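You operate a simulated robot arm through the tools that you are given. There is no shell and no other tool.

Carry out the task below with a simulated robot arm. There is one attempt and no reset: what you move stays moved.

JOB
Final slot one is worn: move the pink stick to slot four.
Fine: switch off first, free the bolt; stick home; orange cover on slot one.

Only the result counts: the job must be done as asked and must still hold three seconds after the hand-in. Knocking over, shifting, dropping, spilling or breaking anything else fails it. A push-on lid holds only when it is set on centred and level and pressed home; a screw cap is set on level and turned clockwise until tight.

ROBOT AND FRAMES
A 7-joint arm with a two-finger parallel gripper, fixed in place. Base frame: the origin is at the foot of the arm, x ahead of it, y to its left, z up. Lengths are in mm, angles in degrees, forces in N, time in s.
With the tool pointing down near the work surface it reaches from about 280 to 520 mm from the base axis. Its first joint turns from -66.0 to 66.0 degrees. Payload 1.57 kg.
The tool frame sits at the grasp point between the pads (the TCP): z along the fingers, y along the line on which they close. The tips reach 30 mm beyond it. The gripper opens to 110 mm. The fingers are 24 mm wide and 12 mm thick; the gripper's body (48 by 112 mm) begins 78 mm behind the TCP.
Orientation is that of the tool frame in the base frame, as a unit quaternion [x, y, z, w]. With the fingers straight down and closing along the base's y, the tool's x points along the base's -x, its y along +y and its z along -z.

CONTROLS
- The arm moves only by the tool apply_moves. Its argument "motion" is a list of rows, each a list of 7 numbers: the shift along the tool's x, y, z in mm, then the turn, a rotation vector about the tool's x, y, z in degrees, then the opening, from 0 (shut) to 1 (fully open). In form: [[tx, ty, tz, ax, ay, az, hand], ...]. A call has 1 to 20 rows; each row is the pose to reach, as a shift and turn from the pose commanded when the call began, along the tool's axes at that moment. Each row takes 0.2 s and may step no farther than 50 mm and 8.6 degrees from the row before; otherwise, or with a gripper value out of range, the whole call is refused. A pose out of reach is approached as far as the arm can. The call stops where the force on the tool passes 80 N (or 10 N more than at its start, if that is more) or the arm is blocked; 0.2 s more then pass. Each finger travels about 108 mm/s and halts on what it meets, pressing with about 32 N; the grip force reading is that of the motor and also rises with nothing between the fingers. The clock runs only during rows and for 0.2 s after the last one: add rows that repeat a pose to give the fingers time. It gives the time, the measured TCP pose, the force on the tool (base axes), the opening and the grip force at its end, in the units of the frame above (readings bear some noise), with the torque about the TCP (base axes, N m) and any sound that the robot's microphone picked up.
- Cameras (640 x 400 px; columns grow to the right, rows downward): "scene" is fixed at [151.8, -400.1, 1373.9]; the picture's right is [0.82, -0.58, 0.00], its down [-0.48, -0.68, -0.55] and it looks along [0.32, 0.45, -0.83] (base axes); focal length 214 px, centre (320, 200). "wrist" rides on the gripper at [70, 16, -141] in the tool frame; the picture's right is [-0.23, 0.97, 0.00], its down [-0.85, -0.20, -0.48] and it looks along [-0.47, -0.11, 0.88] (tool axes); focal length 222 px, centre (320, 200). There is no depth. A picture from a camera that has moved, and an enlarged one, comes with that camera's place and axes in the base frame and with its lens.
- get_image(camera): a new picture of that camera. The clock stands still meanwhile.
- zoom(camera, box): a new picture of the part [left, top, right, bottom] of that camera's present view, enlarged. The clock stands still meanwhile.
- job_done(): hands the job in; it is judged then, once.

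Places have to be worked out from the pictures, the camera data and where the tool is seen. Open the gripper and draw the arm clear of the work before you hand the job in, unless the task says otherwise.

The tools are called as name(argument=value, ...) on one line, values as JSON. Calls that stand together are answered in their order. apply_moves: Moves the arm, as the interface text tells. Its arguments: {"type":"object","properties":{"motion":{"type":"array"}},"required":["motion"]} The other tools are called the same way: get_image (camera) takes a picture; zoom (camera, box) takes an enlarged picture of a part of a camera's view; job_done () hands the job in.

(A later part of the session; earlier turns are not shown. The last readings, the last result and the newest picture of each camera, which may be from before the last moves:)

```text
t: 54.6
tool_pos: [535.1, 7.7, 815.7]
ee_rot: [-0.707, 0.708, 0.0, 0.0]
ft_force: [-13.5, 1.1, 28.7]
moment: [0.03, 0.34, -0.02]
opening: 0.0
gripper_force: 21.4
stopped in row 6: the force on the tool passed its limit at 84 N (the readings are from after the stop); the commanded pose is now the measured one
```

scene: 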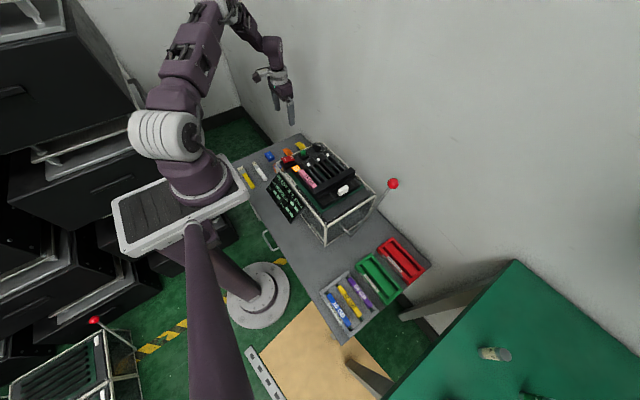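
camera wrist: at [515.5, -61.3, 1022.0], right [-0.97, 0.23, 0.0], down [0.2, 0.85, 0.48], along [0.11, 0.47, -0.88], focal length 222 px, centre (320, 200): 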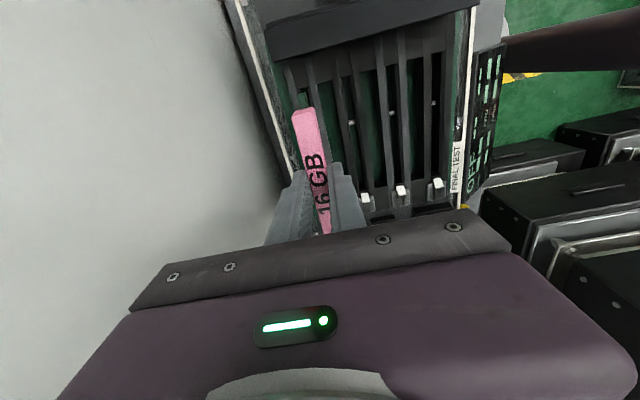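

I pressed the stick with 84 N and it gave no further, with its top at about z≈785. I rise and check how it looks.

apply_moves(motion=[[0, 0, -15, 0, 0, 0, 0], [0, 0, -45, 0, 0, 0, 0], [0, 0, -75, 0, 0, 0, 0], [0, 0, -75, 0, 0, 0, 0]])

zoom(camera="scene", box=[300, 140, 370, 200])

zoom(camera="wrist", box=[220, 60, 420, 220])

```text
t: 55.6
tool_pos: [539.2, 7.3, 889.5]
ee_rot: [0.707, -0.707, 0.001, 0.0]
ft_force: [-0.8, -0.2, -0.2]
moment: [0.0, 0.01, 0.03]
opening: 0.0
gripper_force: 21.4
```

```text
6.67 times, centred on (335, 170) of scene
camera zoom: at [151.8, -400.1, 1373.9], right [0.82, -0.58, 0.0], down [-0.48, -0.68, -0.55], along [0.32, 0.45, -0.83], focal length 1430 px, centre (220, 400)
```

zoom: 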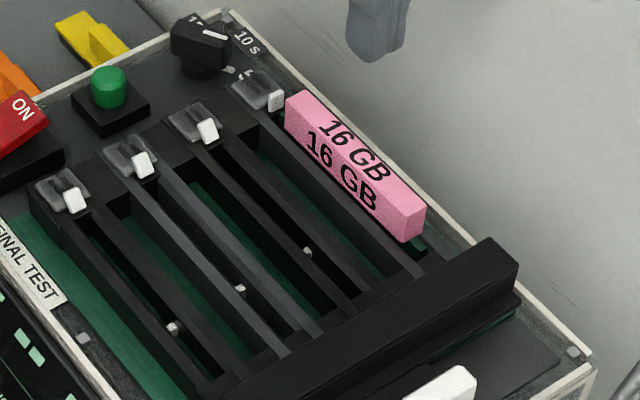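

```text
2.50 times, centred on (320, 140) of wrist
camera zoom: at [522.5, -62.4, 1031.8], right [-0.97, 0.23, 0.0], down [0.2, 0.86, 0.48], along [0.11, 0.47, -0.88], focal length 555 px, centre (320, 350)
```

zoom: 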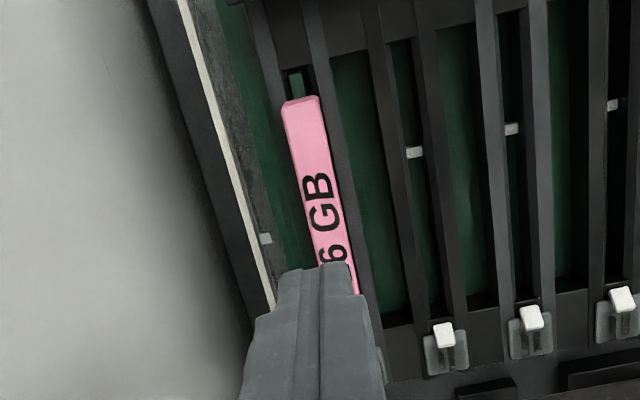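

The stick did not change under the press, so it is home in slot four with its clip upright. Next is the orange cover: I turn back to the default yaw and travel high above everything to over it at (496,345).

apply_moves(motion=[[-25, 4, 0, 0, 0, 8.2, 0], [-55, 8, 0, 0, 0, 16.4, 0.2], [-85, 12, 0, 0, 0, 24.6, 0.5], [-115, 16, 0, 0, 0, 32.8, 0.65], [-145, 20, 0, 0, 0, 41, 0.65], [-175, 24, 0, 0, 0, 49.2, 0.65], [-205, 28, 0, 0, 0, 57.4, 0.65], [-235, 32, 0, 0, 0, 65.6, 0.65], [-270, 36, 0, 0, 0, 73.8, 0.65], [-305, 40, 0, 0, 0, 82, 0.65], [-338, 43, 0, 0, 0, 90, 0.65], [-338, 43, 20, 0, 0, 90, 0.65], [-338, 43, 60, 0, 0, 90, 0.65], [-338, 43, 60, 0, 0, 90, 0.65]])

get_image(camera="wrist")

zoom(camera="wrist", box=[260, 80, 380, 200])

```text
t: 58.6
tool_pos: [492.6, 345.3, 831.5]
ee_rot: [0.0, 1.0, -0.001, 0.002]
ft_force: [0.1, -0.3, 0.6]
moment: [-0.02, -0.02, 0.03]
opening: 71.4
gripper_force: 0.0
```

```text
taken
camera wrist: at [424.0, 362.0, 973.4], right [0.23, 0.97, 0.0], down [0.85, -0.2, 0.48], along [0.47, -0.11, -0.88], focal length 222 px, centre (320, 200)
```

wrist: 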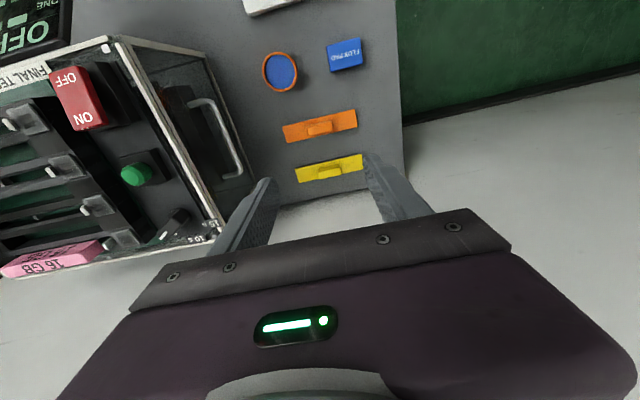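

```text
3.33 times, centred on (320, 140) of wrist
camera zoom: at [424.0, 362.0, 973.4], right [0.23, 0.97, 0.0], down [0.85, -0.2, 0.48], along [0.47, -0.11, -0.88], focal length 740 px, centre (320, 400)
```

zoom: 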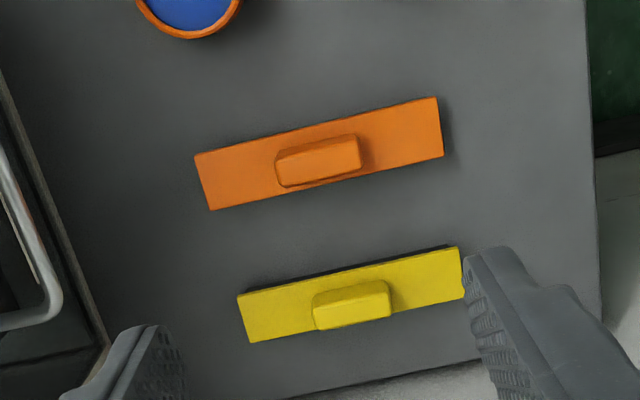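

The cover is straight below. I lower to z≈720 to test the reach and refine its position.

apply_moves(motion=[[-3, 0, 30, 0, 0, 0, 0.65], [-3, 0, 60, 0, 0, 0, 0.65], [-3, 0, 90, 0, 0, 0, 0.65], [-3, 0, 112, 0, 0, 0, 0.65], [-3, 0, 112, 0, 0, 0, 0.65]])

get_image(camera="wrist")

zoom(camera="wrist", box=[240, 80, 400, 220])

get_image(camera="scene")

```text
t: 59.8
tool_pos: [494.9, 346.9, 719.1]
ee_rot: [0.0, 1.0, 0.0, 0.001]
ft_force: [0.0, -0.1, -0.6]
moment: [0.0, 0.02, 0.01]
opening: 71.5
gripper_force: 0.0
```

```text
taken
camera wrist: at [426.8, 363.4, 860.5], right [0.23, 0.97, 0.0], down [0.85, -0.2, 0.48], along [0.47, -0.11, -0.88], focal length 222 px, centre (320, 200)
```

wrist: 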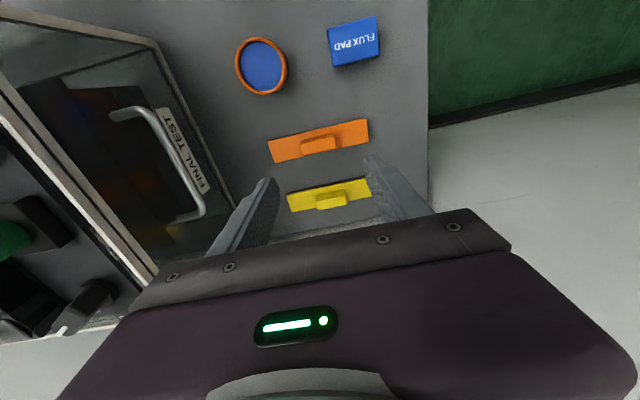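

```text
2.86 times, centred on (320, 150) of wrist
camera zoom: at [426.8, 363.4, 860.5], right [0.23, 0.97, 0.0], down [0.85, -0.2, 0.48], along [0.47, -0.11, -0.88], focal length 635 px, centre (320, 343)
```

zoom: 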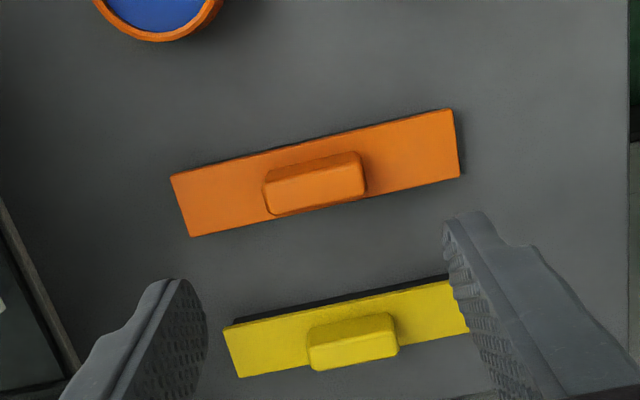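

```text
taken
```

scene: 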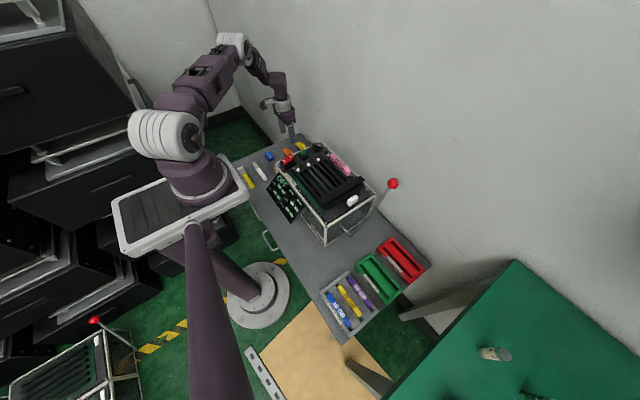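

The cover's plate measures z≈572.5 at its top, centre (495.7,344.6), with a 43 mm long handle. The reach is fine, so I lower to just above the handle.

apply_moves(motion=[[0.8, -2.6, 25, 0, 0, 0, 0.65], [0.8, -2.6, 50, 0, 0, 0, 0.65], [0.8, -2.6, 75, 0, 0, 0, 0.65], [0.8, -2.6, 92, 0, 0, 0, 0.65], [0.8, -2.6, 92, 0, 0, 0, 0.65]])

get_image(camera="wrist")

zoom(camera="wrist", box=[220, 80, 420, 220])

```text
t: 61.0
tool_pos: [496.4, 342.7, 625.3]
ee_rot: [-0.001, 1.0, 0.001, 0.002]
ft_force: [0.5, 0.1, 0.1]
moment: [-0.01, 0.02, -0.01]
opening: 71.5
gripper_force: 0.0
```

```text
taken
camera wrist: at [426.7, 359.6, 767.4], right [0.23, 0.97, 0.0], down [0.85, -0.2, 0.48], along [0.47, -0.11, -0.88], focal length 222 px, centre (320, 200)
```

wrist: 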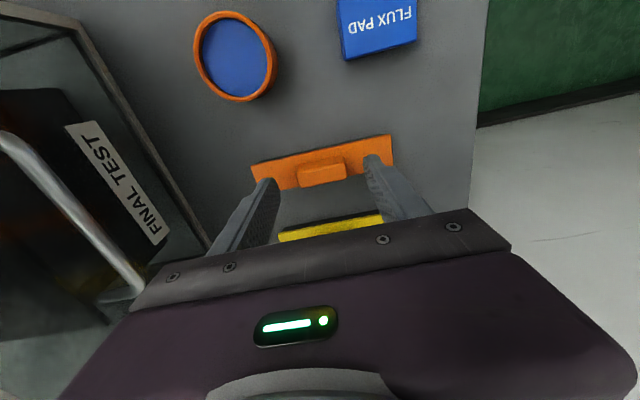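

```text
2.86 times, centred on (320, 150) of wrist
camera zoom: at [426.7, 359.6, 767.4], right [0.23, 0.97, 0.0], down [0.85, -0.2, 0.48], along [0.47, -0.11, -0.88], focal length 635 px, centre (320, 343)
```

zoom: 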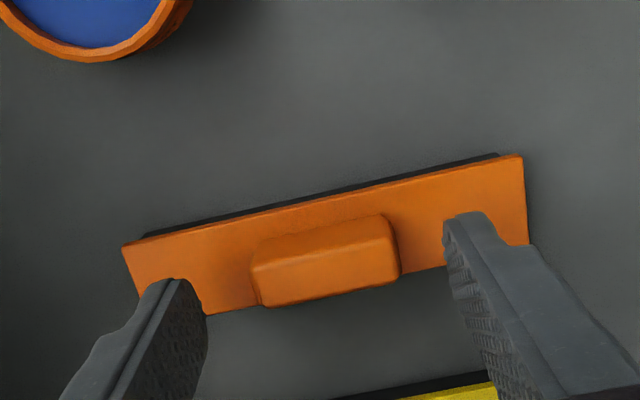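

The handle is centred between the fingers to within 2 mm. I shift +1.6 mm in y and descend in small steps to just above the plate.

apply_moves(motion=[[0, 1.6, 8, 0, 0, 0, 0.65], [0, 1.6, 13, 0, 0, 0, 0.6], [0, 1.6, 16, 0, 0, 0, 0.55], [0, 1.6, 18, 0, 0, 0, 0.55], [0, 1.6, 19.5, 0, 0, 0, 0.55], [0, 1.6, 19.5, 0, 0, 0, 0.55]])

zoom(camera="wrist", box=[220, 80, 420, 220])

```text
t: 62.4
tool_pos: [494.9, 345.1, 606.5]
ee_rot: [-0.001, 1.0, 0.0, 0.002]
ft_force: [-0.3, 0.0, -1.0]
moment: [0.05, -0.01, 0.0]
opening: 60.1
gripper_force: 0.1
```

```text
2.86 times, centred on (320, 150) of wrist
camera zoom: at [426.5, 361.2, 747.5], right [0.23, 0.97, 0.0], down [0.85, -0.2, 0.48], along [0.47, -0.11, -0.88], focal length 635 px, centre (320, 343)
```

zoom: 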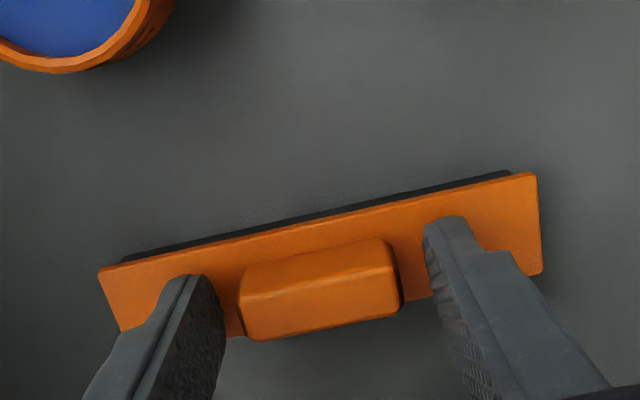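

The fingers straddle the handle just above the plate, with no contact force. I close on it.

apply_moves(motion=[[0, 0, 1, 0, 0, 0, 0.45], [0, 0, 1, 0, 0, 0, 0.3], [0, 0, 1, 0, 0, 0, 0.3], [0, 0, 1, 0, 0, 0, 0.3]])

zoom(camera="wrist", box=[220, 80, 420, 220])

```text
t: 63.4
tool_pos: [496.4, 344.5, 604.3]
ee_rot: [-0.001, 1.0, 0.0, 0.002]
ft_force: [1.2, 0.3, 2.4]
moment: [0.01, -0.03, 0.0]
opening: 42.5
gripper_force: 32.7
```

```text
2.86 times, centred on (320, 150) of wrist
camera zoom: at [426.5, 361.2, 746.7], right [0.23, 0.97, 0.0], down [0.85, -0.2, 0.48], along [0.47, -0.11, -0.88], focal length 635 px, centre (320, 343)
```

zoom: 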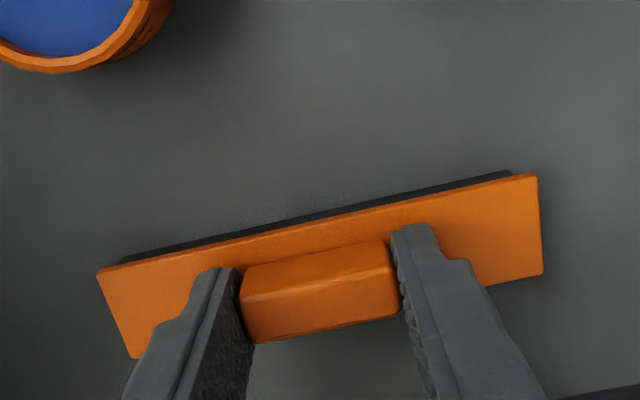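

Gripped at 42.5 mm; the cover's centre is within 0.5 mm of the tool axis. I lift it slowly, then up to travel height.

apply_moves(motion=[[0, 0, -4, 0, 0, 0, 0.3], [0, 0, -12, 0, 0, 0, 0.3], [0, 0, -30, 0, 0, 0, 0.3], [0, 0, -60, 0, 0, 0, 0.3], [0, 0, -100, 0, 0, 0, 0.3], [0, 0, -140, 0, 0, 0, 0.3], [0, 0, -180, 0, 0, 0, 0.3], [0, 0, -220, 0, 0, 0, 0.3], [0, 0, -260, 0, 0, 0, 0.3], [0, 0, -275, 0, 0, 0, 0.3], [0, 0, -275, 0, 0, 0, 0.3]])

get_image(camera="wrist")

zoom(camera="scene", box=[230, 100, 350, 190])

```text
t: 65.8
tool_pos: [494.5, 345.1, 880.7]
ee_rot: [0.0, 1.0, 0.0, 0.002]
ft_force: [0.2, -0.2, -0.6]
moment: [0.0, 0.01, 0.02]
opening: 42.7
gripper_force: 32.5
```

```text
taken
camera wrist: at [425.2, 361.7, 1022.7], right [0.23, 0.97, 0.0], down [0.85, -0.2, 0.48], along [0.47, -0.11, -0.88], focal length 222 px, centre (320, 200)
```

wrist: 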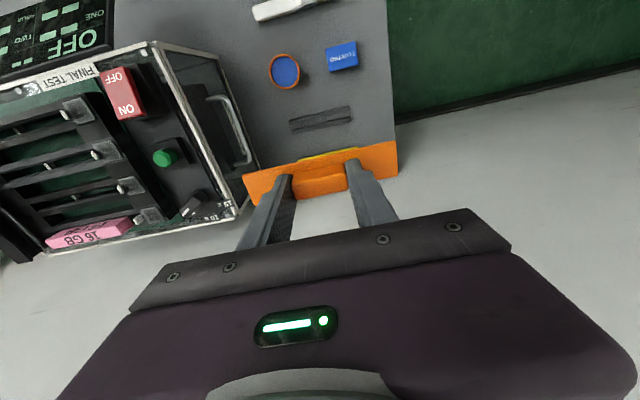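

```text
4.44 times, centred on (290, 145) of scene
camera zoom: at [151.8, -400.1, 1373.9], right [0.82, -0.58, 0.0], down [-0.48, -0.68, -0.55], along [0.32, 0.45, -0.83], focal length 953 px, centre (453, 444)
```

zoom: 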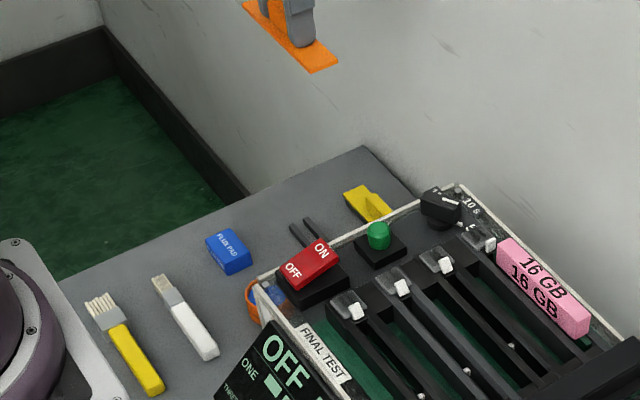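

The cover is held level (it had been resting on two black strips, which stayed put). I carry it over slot one at this height.

apply_moves(motion=[[11, -38, 0, 0, 0, 0, 0.3], [22, -76, 0, 0, 0, 0, 0.3], [33, -114, 0, 0, 0, 0, 0.3], [44, -152, 0, 0, 0, 0, 0.3], [55, -190, 0, 0, 0, 0, 0.3], [66, -228, 0, 0, 0, 0, 0.3], [77, -266, 0, 0, 0, 0, 0.3], [88, -304, 0, 0, 0, 0, 0.3], [97.4, -336.6, 0, 0, 0, 0, 0.3], [97.4, -336.6, 0, 0, 0, 0, 0.3], [97.4, -336.6, 0, 0, 0, 0, 0.3]])

get_image(camera="wrist")

zoom(camera="wrist", box=[200, 60, 440, 220])

zoom(camera="scene", box=[270, 110, 370, 200])

```text
t: 68.2
tool_pos: [396.0, 8.8, 879.6]
ee_rot: [-0.001, 1.0, -0.001, 0.002]
ft_force: [0.6, -0.3, 0.1]
moment: [-0.02, -0.03, 0.01]
opening: 42.6
gripper_force: 32.6
```

```text
taken
camera wrist: at [327.1, 25.5, 1021.7], right [0.23, 0.97, 0.0], down [0.85, -0.2, 0.48], along [0.47, -0.11, -0.88], focal length 222 px, centre (320, 200)
```

wrist: 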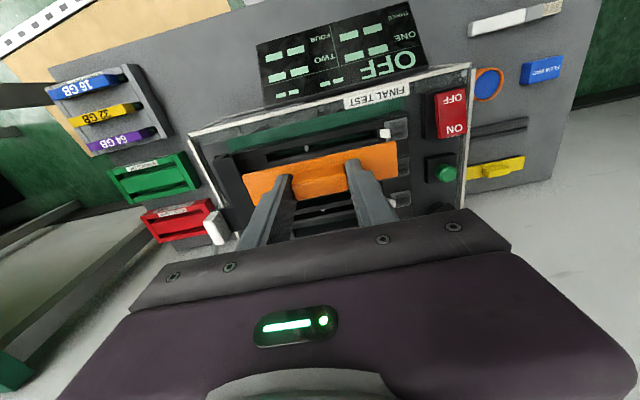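

```text
2.50 times, centred on (320, 140) of wrist
camera zoom: at [327.1, 25.5, 1021.7], right [0.23, 0.97, 0.0], down [0.85, -0.2, 0.48], along [0.47, -0.11, -0.88], focal length 555 px, centre (320, 350)
```

zoom: 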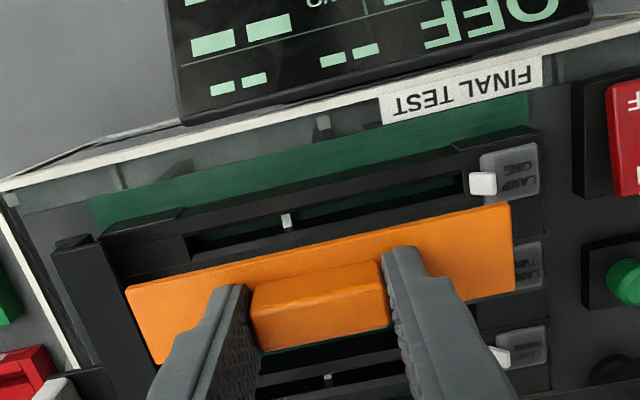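

```text
4.44 times, centred on (320, 155) of scene
camera zoom: at [151.8, -400.1, 1373.9], right [0.82, -0.58, 0.0], down [-0.48, -0.68, -0.55], along [0.32, 0.45, -0.83], focal length 953 px, centre (320, 400)
```

zoom: 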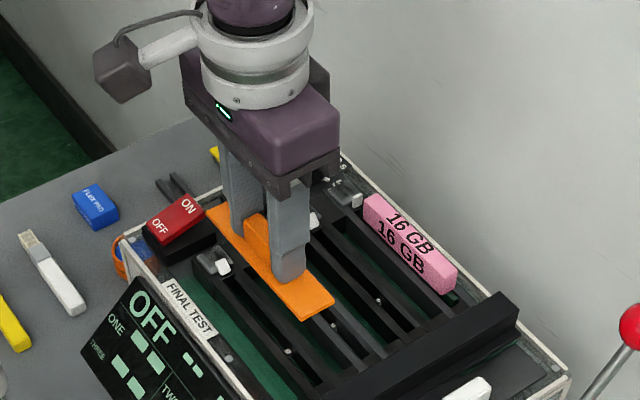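

The cover hangs over slot one, which is visible in front of it. I enlarge both ends of the slot and of the cover to work out the centring.

zoom(camera="wrist", box=[210, 130, 290, 210])

zoom(camera="wrist", box=[350, 105, 430, 185])

```text
5.00 times, centred on (250, 170) of wrist
camera zoom: at [327.1, 25.5, 1021.7], right [0.23, 0.97, 0.0], down [0.85, -0.2, 0.48], along [0.47, -0.11, -0.88], focal length 1111 px, centre (670, 350)
```

zoom: 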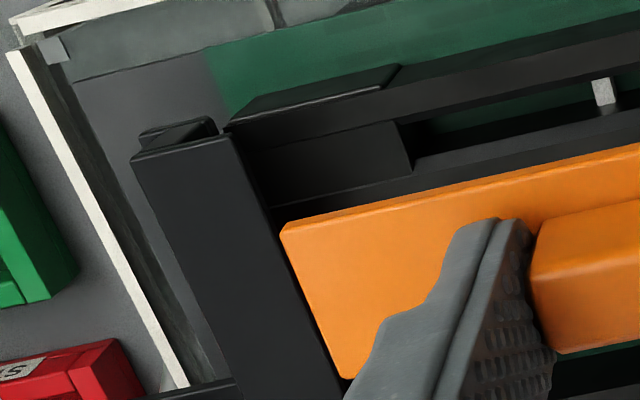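

```text
5.00 times, centred on (390, 145) of wrist
camera zoom: at [327.1, 25.5, 1021.7], right [0.23, 0.97, 0.0], down [0.85, -0.2, 0.48], along [0.47, -0.11, -0.88], focal length 1111 px, centre (-30, 475)
```

zoom: 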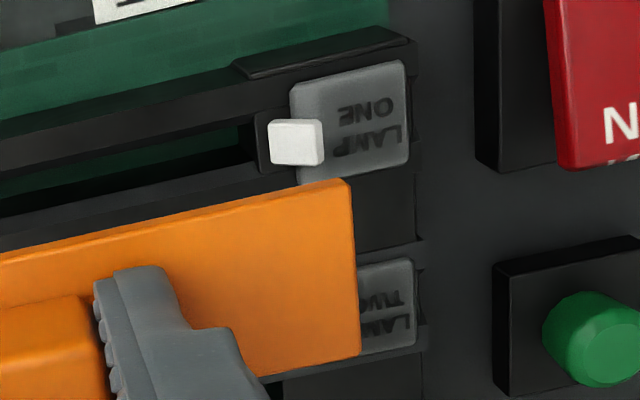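

The cover is centred over slot one within about 1 mm in both axes (slot gap y −56.5…77.5, x≈396.5–397). I lower to about 20 mm above the rails and check again.

apply_moves(motion=[[0, 0, 15, 0, 0, 0, 0.3], [0, 0, 30, 0, 0, 0, 0.3], [0, 0, 45, 0, 0, 0, 0.3], [0, 0, 57, 0, 0, 0, 0.3], [0, 0, 57, 0, 0, 0, 0.3]])

zoom(camera="wrist", box=[200, 60, 440, 220])

zoom(camera="wrist", box=[210, 130, 290, 210])

zoom(camera="wrist", box=[350, 105, 430, 185])

zoom(camera="scene", box=[270, 140, 350, 210])

```text
t: 69.4
tool_pos: [397.4, 9.2, 822.4]
ee_rot: [0.0, 1.0, 0.0, 0.002]
ft_force: [-0.2, 0.3, -0.4]
moment: [-0.01, -0.01, -0.01]
opening: 42.4
gripper_force: 31.7
```

```text
2.50 times, centred on (320, 140) of wrist
camera zoom: at [329.0, 25.3, 964.5], right [0.23, 0.97, 0.0], down [0.85, -0.2, 0.48], along [0.47, -0.11, -0.88], focal length 555 px, centre (320, 350)
```

zoom: 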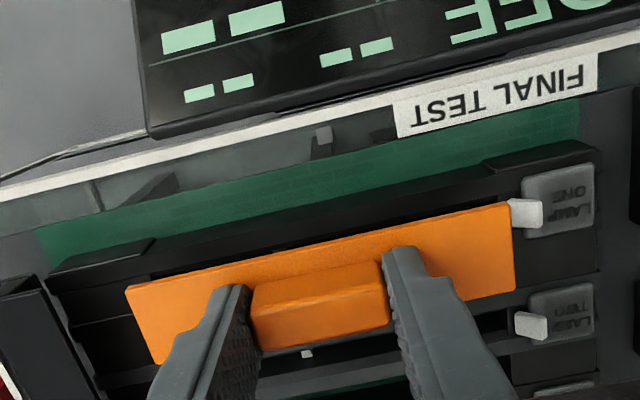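

```text
5.00 times, centred on (250, 170) of wrist
camera zoom: at [329.0, 25.3, 964.5], right [0.23, 0.97, 0.0], down [0.85, -0.2, 0.48], along [0.47, -0.11, -0.88], focal length 1111 px, centre (670, 350)
```

zoom: 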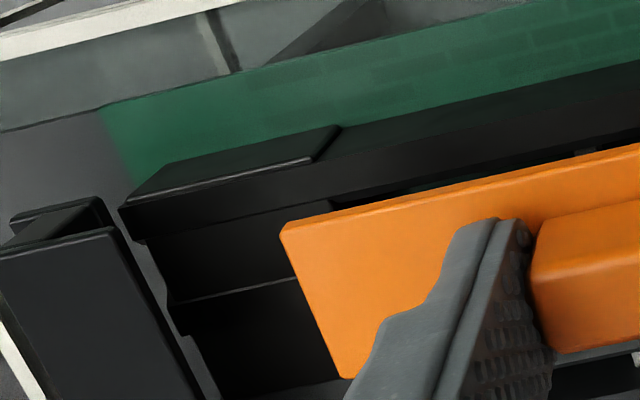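

```text
5.00 times, centred on (390, 145) of wrist
camera zoom: at [329.0, 25.3, 964.5], right [0.23, 0.97, 0.0], down [0.85, -0.2, 0.48], along [0.47, -0.11, -0.88], focal length 1111 px, centre (-30, 475)
```

zoom: 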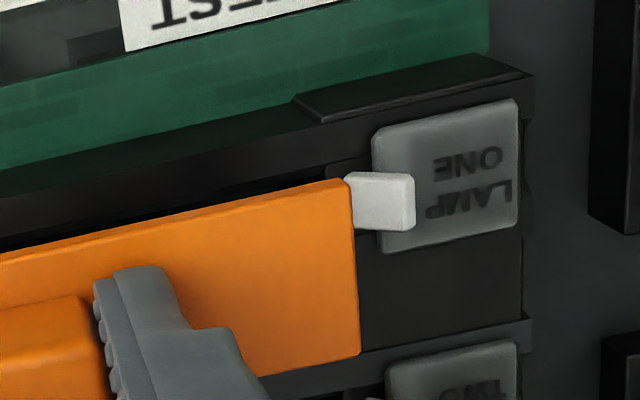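

```text
5.71 times, centred on (310, 175) of scene
camera zoom: at [151.8, -400.1, 1373.9], right [0.82, -0.58, 0.0], down [-0.48, -0.68, -0.55], along [0.32, 0.45, -0.83], focal length 1226 px, centre (377, 343)
```

zoom: 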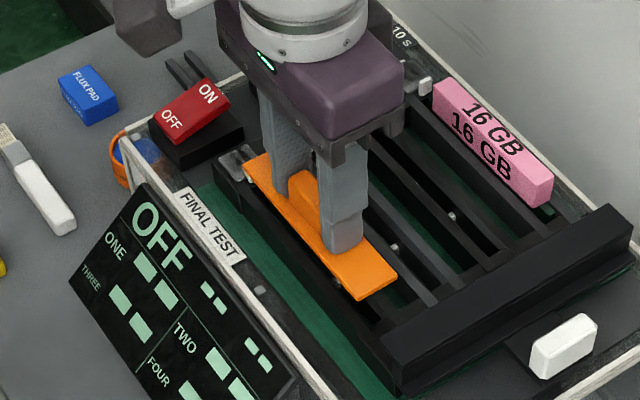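

The clearances at both ends match how the stick sat in slot one, so the y-centring looks right. I take two more pose readings to pin down x, which the last readings put between 397 and 399.

apply_moves(motion=[[0, 0, 0, 0, 0, 0, 0.3]])

apply_moves(motion=[[0, 0, 0, 0, 0, 0, 0.3]])

apply_moves(motion=[[0, 0, 0, 0, 0, 0, 0.3]])

zoom(camera="wrist", box=[280, 100, 360, 200])

```text
t: 69.8
tool_pos: [397.5, 8.7, 822.9]
ee_rot: [-0.002, 1.0, 0.0, 0.001]
ft_force: [-0.2, 0.7, -0.3]
moment: [0.0, -0.02, 0.04]
opening: 42.5
gripper_force: 31.9
```

```text
t: 70.2
tool_pos: [398.3, 9.9, 823.5]
ee_rot: [-0.001, 1.0, 0.0, 0.002]
ft_force: [0.0, -0.9, 0.1]
moment: [0.01, 0.02, 0.04]
opening: 42.3
gripper_force: 31.7
```

```text
t: 70.6
tool_pos: [397.1, 7.4, 823.3]
ee_rot: [-0.001, 1.0, 0.0, 0.002]
ft_force: [-0.4, 0.3, -0.6]
moment: [-0.01, 0.02, -0.03]
opening: 42.5
gripper_force: 31.8
```

```text
4.00 times, centred on (320, 150) of wrist
camera zoom: at [329.0, 25.3, 964.7], right [0.23, 0.97, 0.0], down [0.85, -0.2, 0.48], along [0.47, -0.11, -0.88], focal length 888 px, centre (320, 400)
```

zoom: 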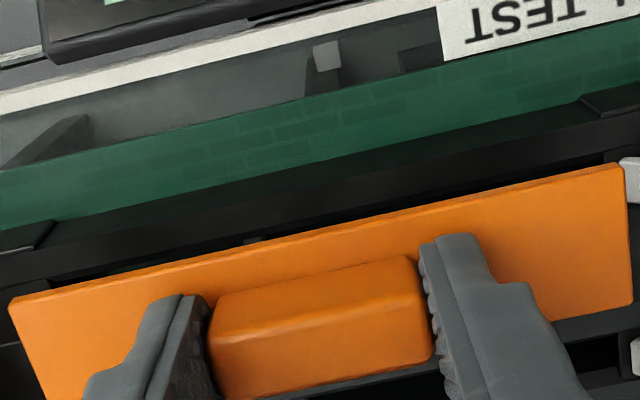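

The camera pose is steadier than the tool reading: it puts the tool at x≈399.0, while slot one's centre in that same frame is 397.2. I shift −1.8 mm in x and lower to about TCP z≈808.

apply_moves(motion=[[1.0, 0, 0, 0, 0, 0, 0.3], [1.8, 0, 3, 0, 0, 0, 0.3], [1.8, 0, 6, 0, 0, 0, 0.3], [1.8, 0, 9, 0, 0, 0, 0.3], [1.8, 0, 12, 0, 0, 0, 0.3], [1.8, 0, 14, 0, 0, 0, 0.3], [1.8, 0, 14, 0, 0, 0, 0.3]])

zoom(camera="wrist", box=[200, 60, 440, 220])

zoom(camera="scene", box=[270, 140, 350, 210])

```text
t: 72.2
tool_pos: [396.1, 6.9, 808.6]
ee_rot: [-0.001, 1.0, 0.001, 0.002]
ft_force: [0.5, -0.3, -0.3]
moment: [0.01, 0.0, 0.01]
opening: 42.7
gripper_force: 32.5
```

```text
2.50 times, centred on (320, 140) of wrist
camera zoom: at [327.1, 24.6, 950.4], right [0.23, 0.97, 0.0], down [0.85, -0.2, 0.48], along [0.47, -0.11, -0.88], focal length 555 px, centre (320, 350)
```

zoom: 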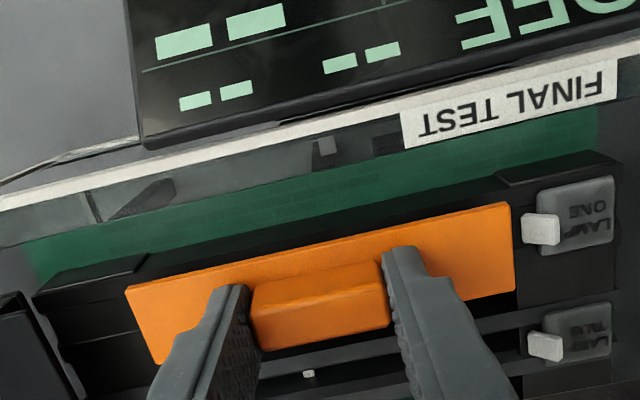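

```text
5.71 times, centred on (310, 175) of scene
camera zoom: at [151.8, -400.1, 1373.9], right [0.82, -0.58, 0.0], down [-0.48, -0.68, -0.55], along [0.32, 0.45, -0.83], focal length 1226 px, centre (377, 343)
```

zoom: 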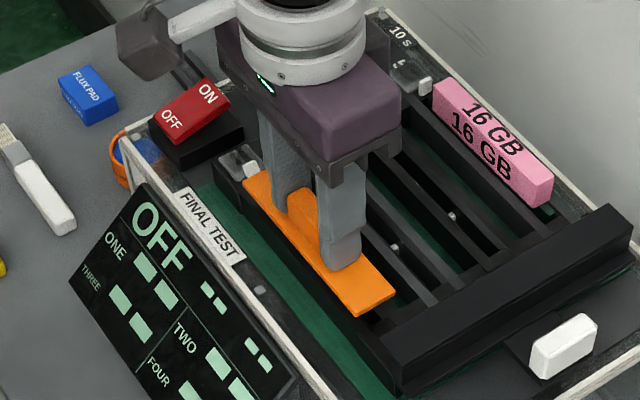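

The tool is now at (397.1, 8.6) in the camera frame, so I add +0.6 mm in y. I descend in 1 mm steps until the cover touches.

apply_moves(motion=[[0, 0.6, 1, 0, 0, 0, 0.3], [0, 0.6, 2, 0, 0, 0, 0.3], [0, 0.6, 3, 0, 0, 0, 0.3], [0, 0.6, 4, 0, 0, 0, 0.3], [0, 0.6, 5, 0, 0, 0, 0.3], [0, 0.6, 5, 0, 0, 0, 0.3]])

zoom(camera="wrist", box=[200, 60, 440, 220])

```text
t: 73.6
tool_pos: [396.7, 8.4, 804.3]
ee_rot: [0.0, 1.0, 0.001, 0.002]
ft_force: [-0.9, 0.4, -0.8]
moment: [0.04, 0.06, 0.0]
opening: 42.5
gripper_force: 31.8
```

```text
2.50 times, centred on (320, 140) of wrist
camera zoom: at [327.3, 24.6, 945.4], right [0.23, 0.97, 0.0], down [0.85, -0.2, 0.48], along [0.47, -0.11, -0.88], focal length 555 px, centre (320, 350)
```

zoom: 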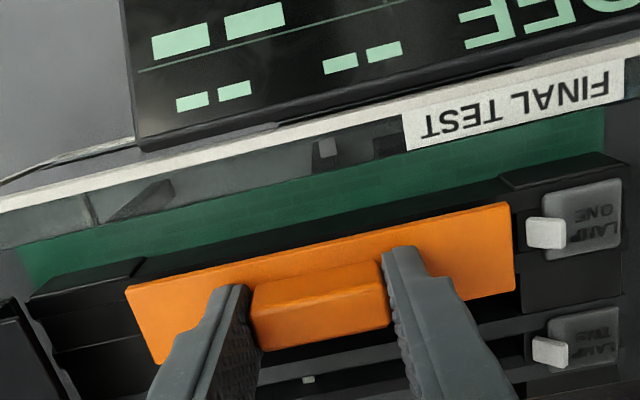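

Still free at TCP z≈804.4. I add another +0.6 mm in y and keep descending in 1 mm steps.

apply_moves(motion=[[0, 0.6, 1, 0, 0, 0, 0.3], [0, 0.6, 2, 0, 0, 0, 0.3], [0, 0.6, 3, 0, 0, 0, 0.3], [0, 0.6, 4, 0, 0, 0, 0.3], [0, 0.6, 4, 0, 0, 0, 0.3]])

zoom(camera="wrist", box=[200, 60, 440, 220])

zoom(camera="scene", box=[270, 140, 350, 210])

```text
t: 74.8
tool_pos: [394.6, 9.0, 799.7]
ee_rot: [-0.001, 1.0, 0.0, 0.003]
ft_force: [0.5, 0.2, -0.2]
moment: [0.0, -0.02, 0.05]
opening: 42.4
gripper_force: 32.0
```

```text
2.50 times, centred on (320, 140) of wrist
camera zoom: at [326.6, 26.3, 941.2], right [0.23, 0.97, 0.0], down [0.85, -0.2, 0.48], along [0.47, -0.11, -0.88], focal length 555 px, centre (320, 350)
```

zoom: 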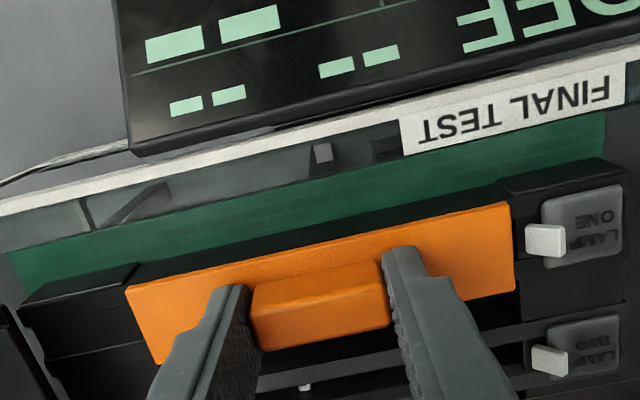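

```text
5.71 times, centred on (310, 175) of scene
camera zoom: at [151.8, -400.1, 1373.9], right [0.82, -0.58, 0.0], down [-0.48, -0.68, -0.55], along [0.32, 0.45, -0.83], focal length 1226 px, centre (377, 343)
```

zoom: 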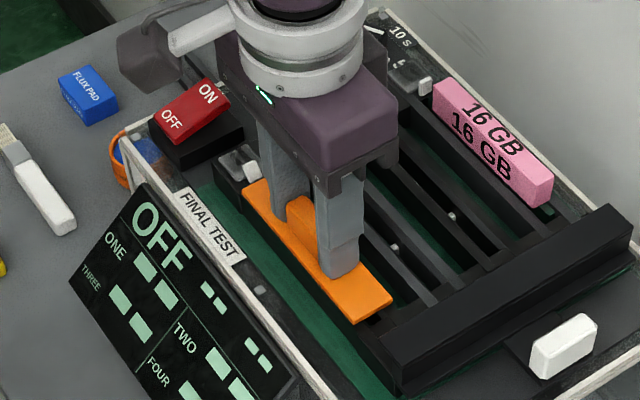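

The camera frame puts the tool at (396.6, 10.3), slightly off after that move. I correct by +0.6 in x and −1.0 in y at this height and recheck before going down.

apply_moves(motion=[[-0.6, -1.0, 0, 0, 0, 0, 0.3], [-0.6, -1.0, 0, 0, 0, 0, 0.3]])

zoom(camera="wrist", box=[350, 105, 430, 185])

zoom(camera="wrist", box=[210, 130, 290, 210])

```text
t: 75.4
tool_pos: [395.9, 8.3, 800.5]
ee_rot: [0.0, 1.0, 0.001, 0.001]
ft_force: [-0.2, 0.2, -0.1]
moment: [-0.01, 0.0, 0.01]
opening: 42.7
gripper_force: 32.2
```

```text
5.00 times, centred on (390, 145) of wrist
camera zoom: at [327.6, 24.9, 941.3], right [0.23, 0.97, 0.0], down [0.85, -0.2, 0.48], along [0.47, -0.11, -0.88], focal length 1111 px, centre (-30, 475)
```

zoom: 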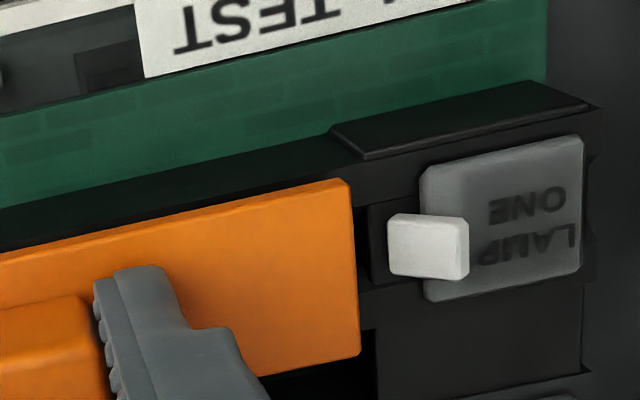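

```text
5.00 times, centred on (250, 170) of wrist
camera zoom: at [327.6, 24.9, 941.3], right [0.23, 0.97, 0.0], down [0.85, -0.2, 0.48], along [0.47, -0.11, -0.88], focal length 1111 px, centre (670, 350)
```

zoom: 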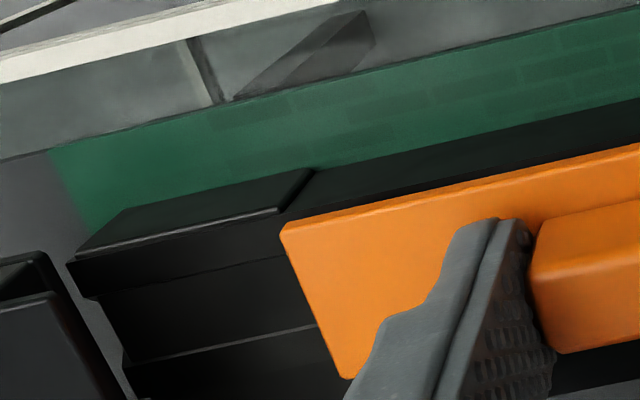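

Position in the camera frame is now (397.6, 8.9), and the slot's end features suggest a centre of about y≈9.6. I add +0.7 mm in y and keep descending in small steps until contact.

apply_moves(motion=[[0.3, 0.7, 0, 0, 0, 0, 0.3], [0.3, 0.7, 1, 0, 0, 0, 0.3], [0.3, 0.7, 2, 0, 0, 0, 0.3], [0.3, 0.7, 3, 0, 0, 0, 0.3], [0.3, 0.7, 3, 0, 0, 0, 0.3]])

zoom(camera="wrist", box=[350, 105, 430, 185])

zoom(camera="scene", box=[280, 150, 340, 200])

```text
t: 76.6
tool_pos: [396.4, 9.6, 797.4]
ee_rot: [-0.001, 1.0, 0.0, 0.002]
ft_force: [-1.0, -0.1, 0.9]
moment: [-0.02, 0.01, 0.0]
opening: 42.8
gripper_force: 31.8
```

```text
5.00 times, centred on (390, 145) of wrist
camera zoom: at [327.5, 25.3, 938.5], right [0.23, 0.97, 0.0], down [0.85, -0.2, 0.48], along [0.47, -0.11, -0.88], focal length 1111 px, centre (-30, 475)
```

zoom: 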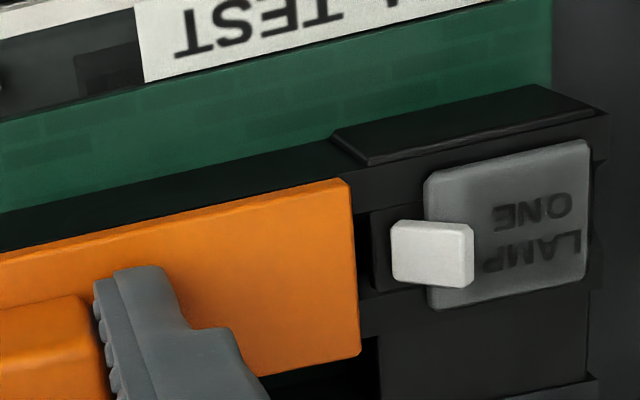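

```text
8.00 times, centred on (310, 175) of scene
camera zoom: at [151.8, -400.1, 1373.9], right [0.82, -0.58, 0.0], down [-0.48, -0.68, -0.55], along [0.32, 0.45, -0.83], focal length 1716 px, centre (400, 400)
```

zoom: 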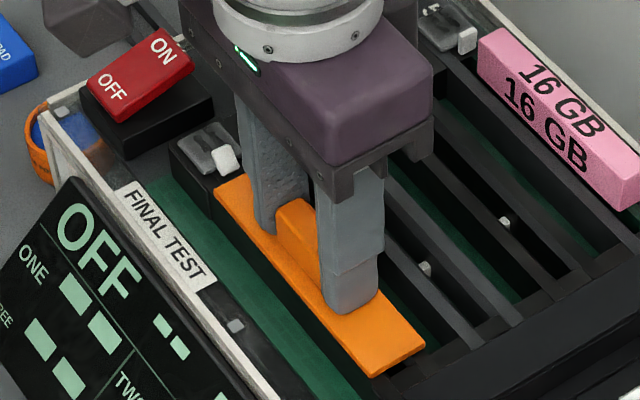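

The position holds at (397.5, 9.3) with still no contact. I continue down in 0.8 mm steps.

apply_moves(motion=[[0.2, 0.2, 0.8, 0, 0, 0, 0.3], [0.2, 0.2, 1.6, 0, 0, 0, 0.3], [0.2, 0.2, 2.4, 0, 0, 0, 0.3], [0.2, 0.2, 3.2, 0, 0, 0, 0.3], [0.2, 0.2, 4, 0, 0, 0, 0.3], [0.2, 0.2, 4, 0, 0, 0, 0.3]])

zoom(camera="wrist", box=[350, 105, 430, 185])

zoom(camera="scene", box=[280, 150, 340, 200])

```text
t: 77.7
tool_pos: [397.0, 7.9, 795.4]
ee_rot: [0.0, 1.0, -0.001, 0.003]
ft_force: [-3.6, 0.0, 29.6]
moment: [-0.01, 0.21, 0.04]
opening: 42.4
gripper_force: 32.1
stopped in row 5: the force on the tool passed its limit at 86 N (the readings are from after the stop); the commanded pose is now the measured one
```

```text
5.00 times, centred on (390, 145) of wrist
camera zoom: at [327.3, 25.2, 936.4], right [0.23, 0.97, 0.0], down [0.85, -0.2, 0.48], along [0.47, -0.11, -0.88], focal length 1111 px, centre (-30, 475)
```

zoom: 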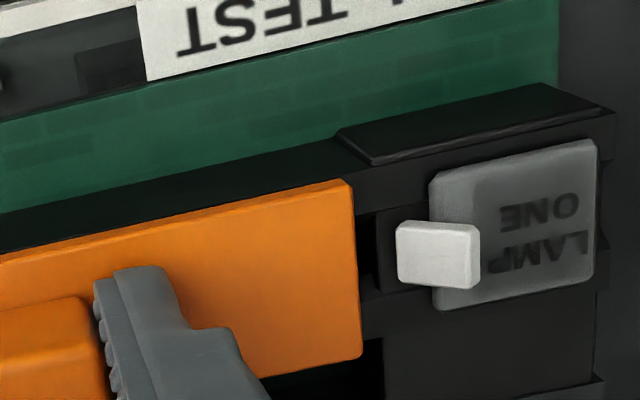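

```text
8.00 times, centred on (310, 175) of scene
camera zoom: at [151.3, -400.1, 1373.9], right [0.82, -0.58, 0.0], down [-0.48, -0.68, -0.55], along [0.32, 0.45, -0.83], focal length 1716 px, centre (400, 400)
```

zoom: 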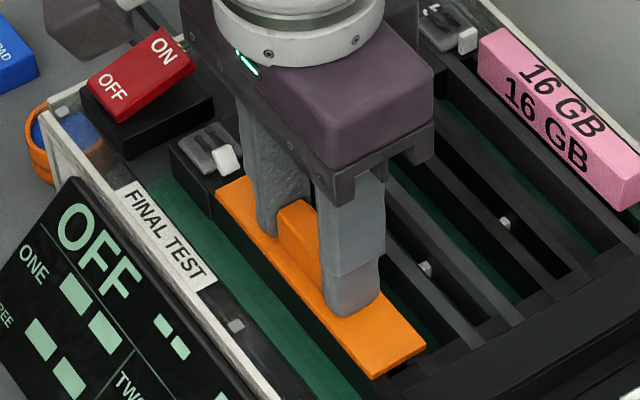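

The cover bottomed out evenly (86 N peak, almost no tilting moment) at (397.3, 9.2). I relax, release the handle, rise, and then press on the handle's top to be sure it's home.

apply_moves(motion=[[0, 0, -0.5, 0, 0, 0, 0.3], [0, 0, -0.5, 0, 0, 0, 0.5], [0, 0, -0.5, 0, 0, 0, 0.5], [0, 0, -10, 0, 0, 0, 0.5], [0, 0, -30, 0, 0, 0, 0.5], [0, 0, -60, 0, 0, 0, 0.5], [0, 0, -60, 0, 0, 0, 0.5]])

get_image(camera="wrist")

zoom(camera="wrist", box=[200, 60, 440, 220])

zoom(camera="scene", box=[280, 150, 340, 200])

```text
t: 79.3
tool_pos: [397.3, 8.2, 854.4]
ee_rot: [0.0, 1.0, -0.001, 0.004]
ft_force: [-0.1, 0.6, -0.2]
moment: [-0.01, 0.03, 0.01]
opening: 55.0
gripper_force: 0.2
```

```text
taken
camera wrist: at [328.2, 25.7, 995.8], right [0.23, 0.97, 0.0], down [0.85, -0.2, 0.48], along [0.47, -0.11, -0.88], focal length 222 px, centre (320, 200)
```

wrist: 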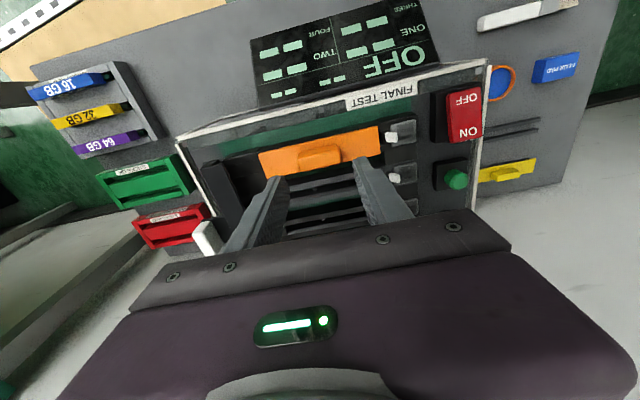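

```text
2.50 times, centred on (320, 140) of wrist
camera zoom: at [328.2, 25.7, 995.8], right [0.23, 0.97, 0.0], down [0.85, -0.2, 0.48], along [0.47, -0.11, -0.88], focal length 555 px, centre (320, 350)
```

zoom: 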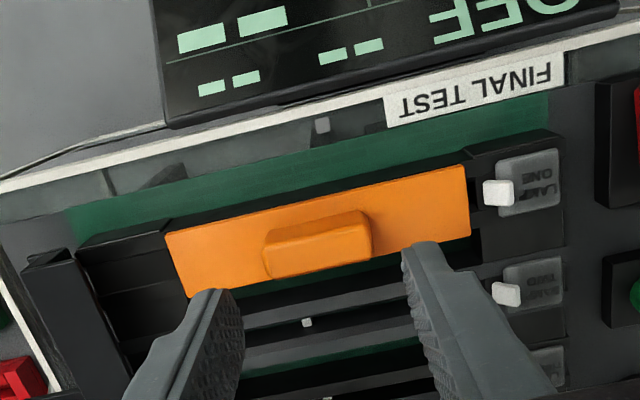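

```text
8.00 times, centred on (310, 175) of scene
camera zoom: at [151.8, -400.1, 1373.9], right [0.82, -0.58, 0.0], down [-0.48, -0.68, -0.55], along [0.32, 0.45, -0.83], focal length 1716 px, centre (400, 400)
```

zoom: 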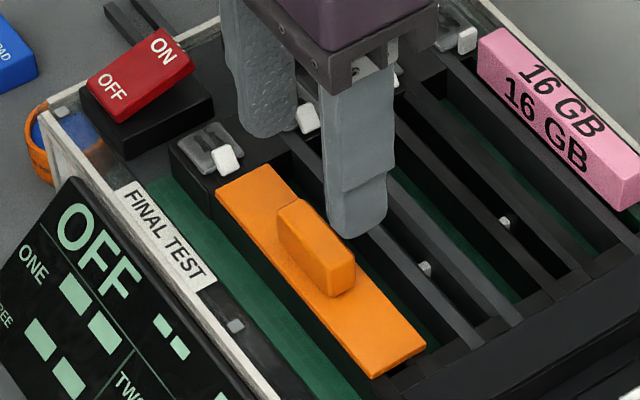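

The cover lies level and centred on slot one (measured centre 397.1, 9.0). I close the fingers and press on the handle's top.

apply_moves(motion=[[1, -0.7, 0, 0, 0, 0, 0.2], [1, -0.7, 0, 0, 0, 0, 0], [1, -0.7, 10, 0, 0, 0, 0], [1, -0.7, 22, 0, 0, 0, 0], [1, -0.7, 32, 0, 0, 0, 0], [1, -0.7, 37, 0, 0, 0, 0], [1, -0.7, 37, 0, 0, 0, 0]])

zoom(camera="wrist", box=[200, 60, 440, 220])

zoom(camera="scene", box=[280, 150, 340, 200])

```text
t: 80.9
tool_pos: [396.0, 8.0, 817.2]
ee_rot: [0.0, 1.0, 0.001, 0.005]
ft_force: [-4.6, 1.7, 68.7]
moment: [0.1, 0.32, 0.04]
opening: 0.3
gripper_force: 21.3
```

```text
2.50 times, centred on (320, 140) of wrist
camera zoom: at [327.2, 24.4, 958.9], right [0.23, 0.97, 0.0], down [0.85, -0.2, 0.49], along [0.47, -0.11, -0.87], focal length 555 px, centre (320, 350)
```

zoom: 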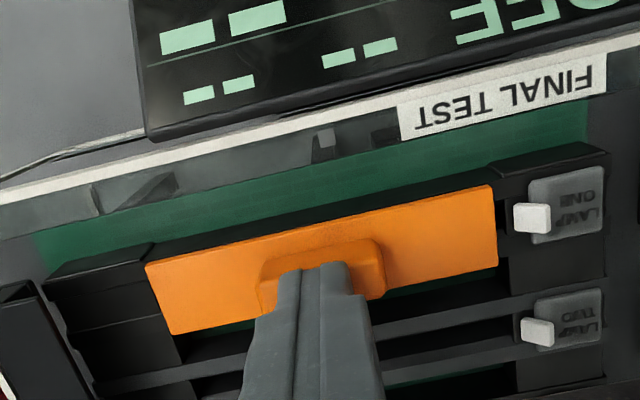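

```text
8.00 times, centred on (310, 175) of scene
camera zoom: at [150.8, -400.0, 1374.0], right [0.82, -0.58, 0.0], down [-0.48, -0.68, -0.55], along [0.32, 0.45, -0.83], focal length 1716 px, centre (400, 400)
```

zoom: 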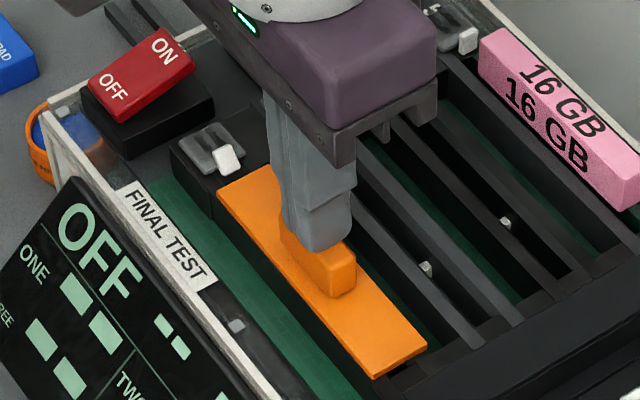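

Contact came a bit sooner than expected: 69 N is already on the handle, with the moment near zero. I press slightly more to reach the limit and then back off to look.

apply_moves(motion=[[0, 0, 0.4, 0, 0, 0, 0], [0, 0, 0.8, 0, 0, 0, 0], [0, 0, 1.2, 0, 0, 0, 0]])

zoom(camera="scene", box=[280, 150, 340, 200])

```text
t: 81.4
tool_pos: [398.2, 7.9, 818.7]
ee_rot: [0.0, 1.0, 0.0, 0.005]
ft_force: [-5.1, -0.6, 32.9]
moment: [0.01, 0.24, 0.03]
opening: 0.0
gripper_force: 21.5
stopped in row 2: the force on the tool passed its limit at 82 N (the readings are from after the stop); the commanded pose is now the measured one
```

```text
8.00 times, centred on (310, 175) of scene
camera zoom: at [151.3, -400.1, 1373.9], right [0.82, -0.58, 0.0], down [-0.48, -0.68, -0.55], along [0.32, 0.45, -0.83], focal length 1716 px, centre (400, 400)
```

zoom: 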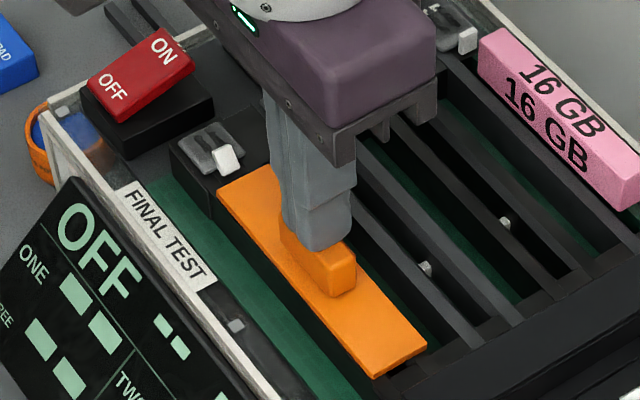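

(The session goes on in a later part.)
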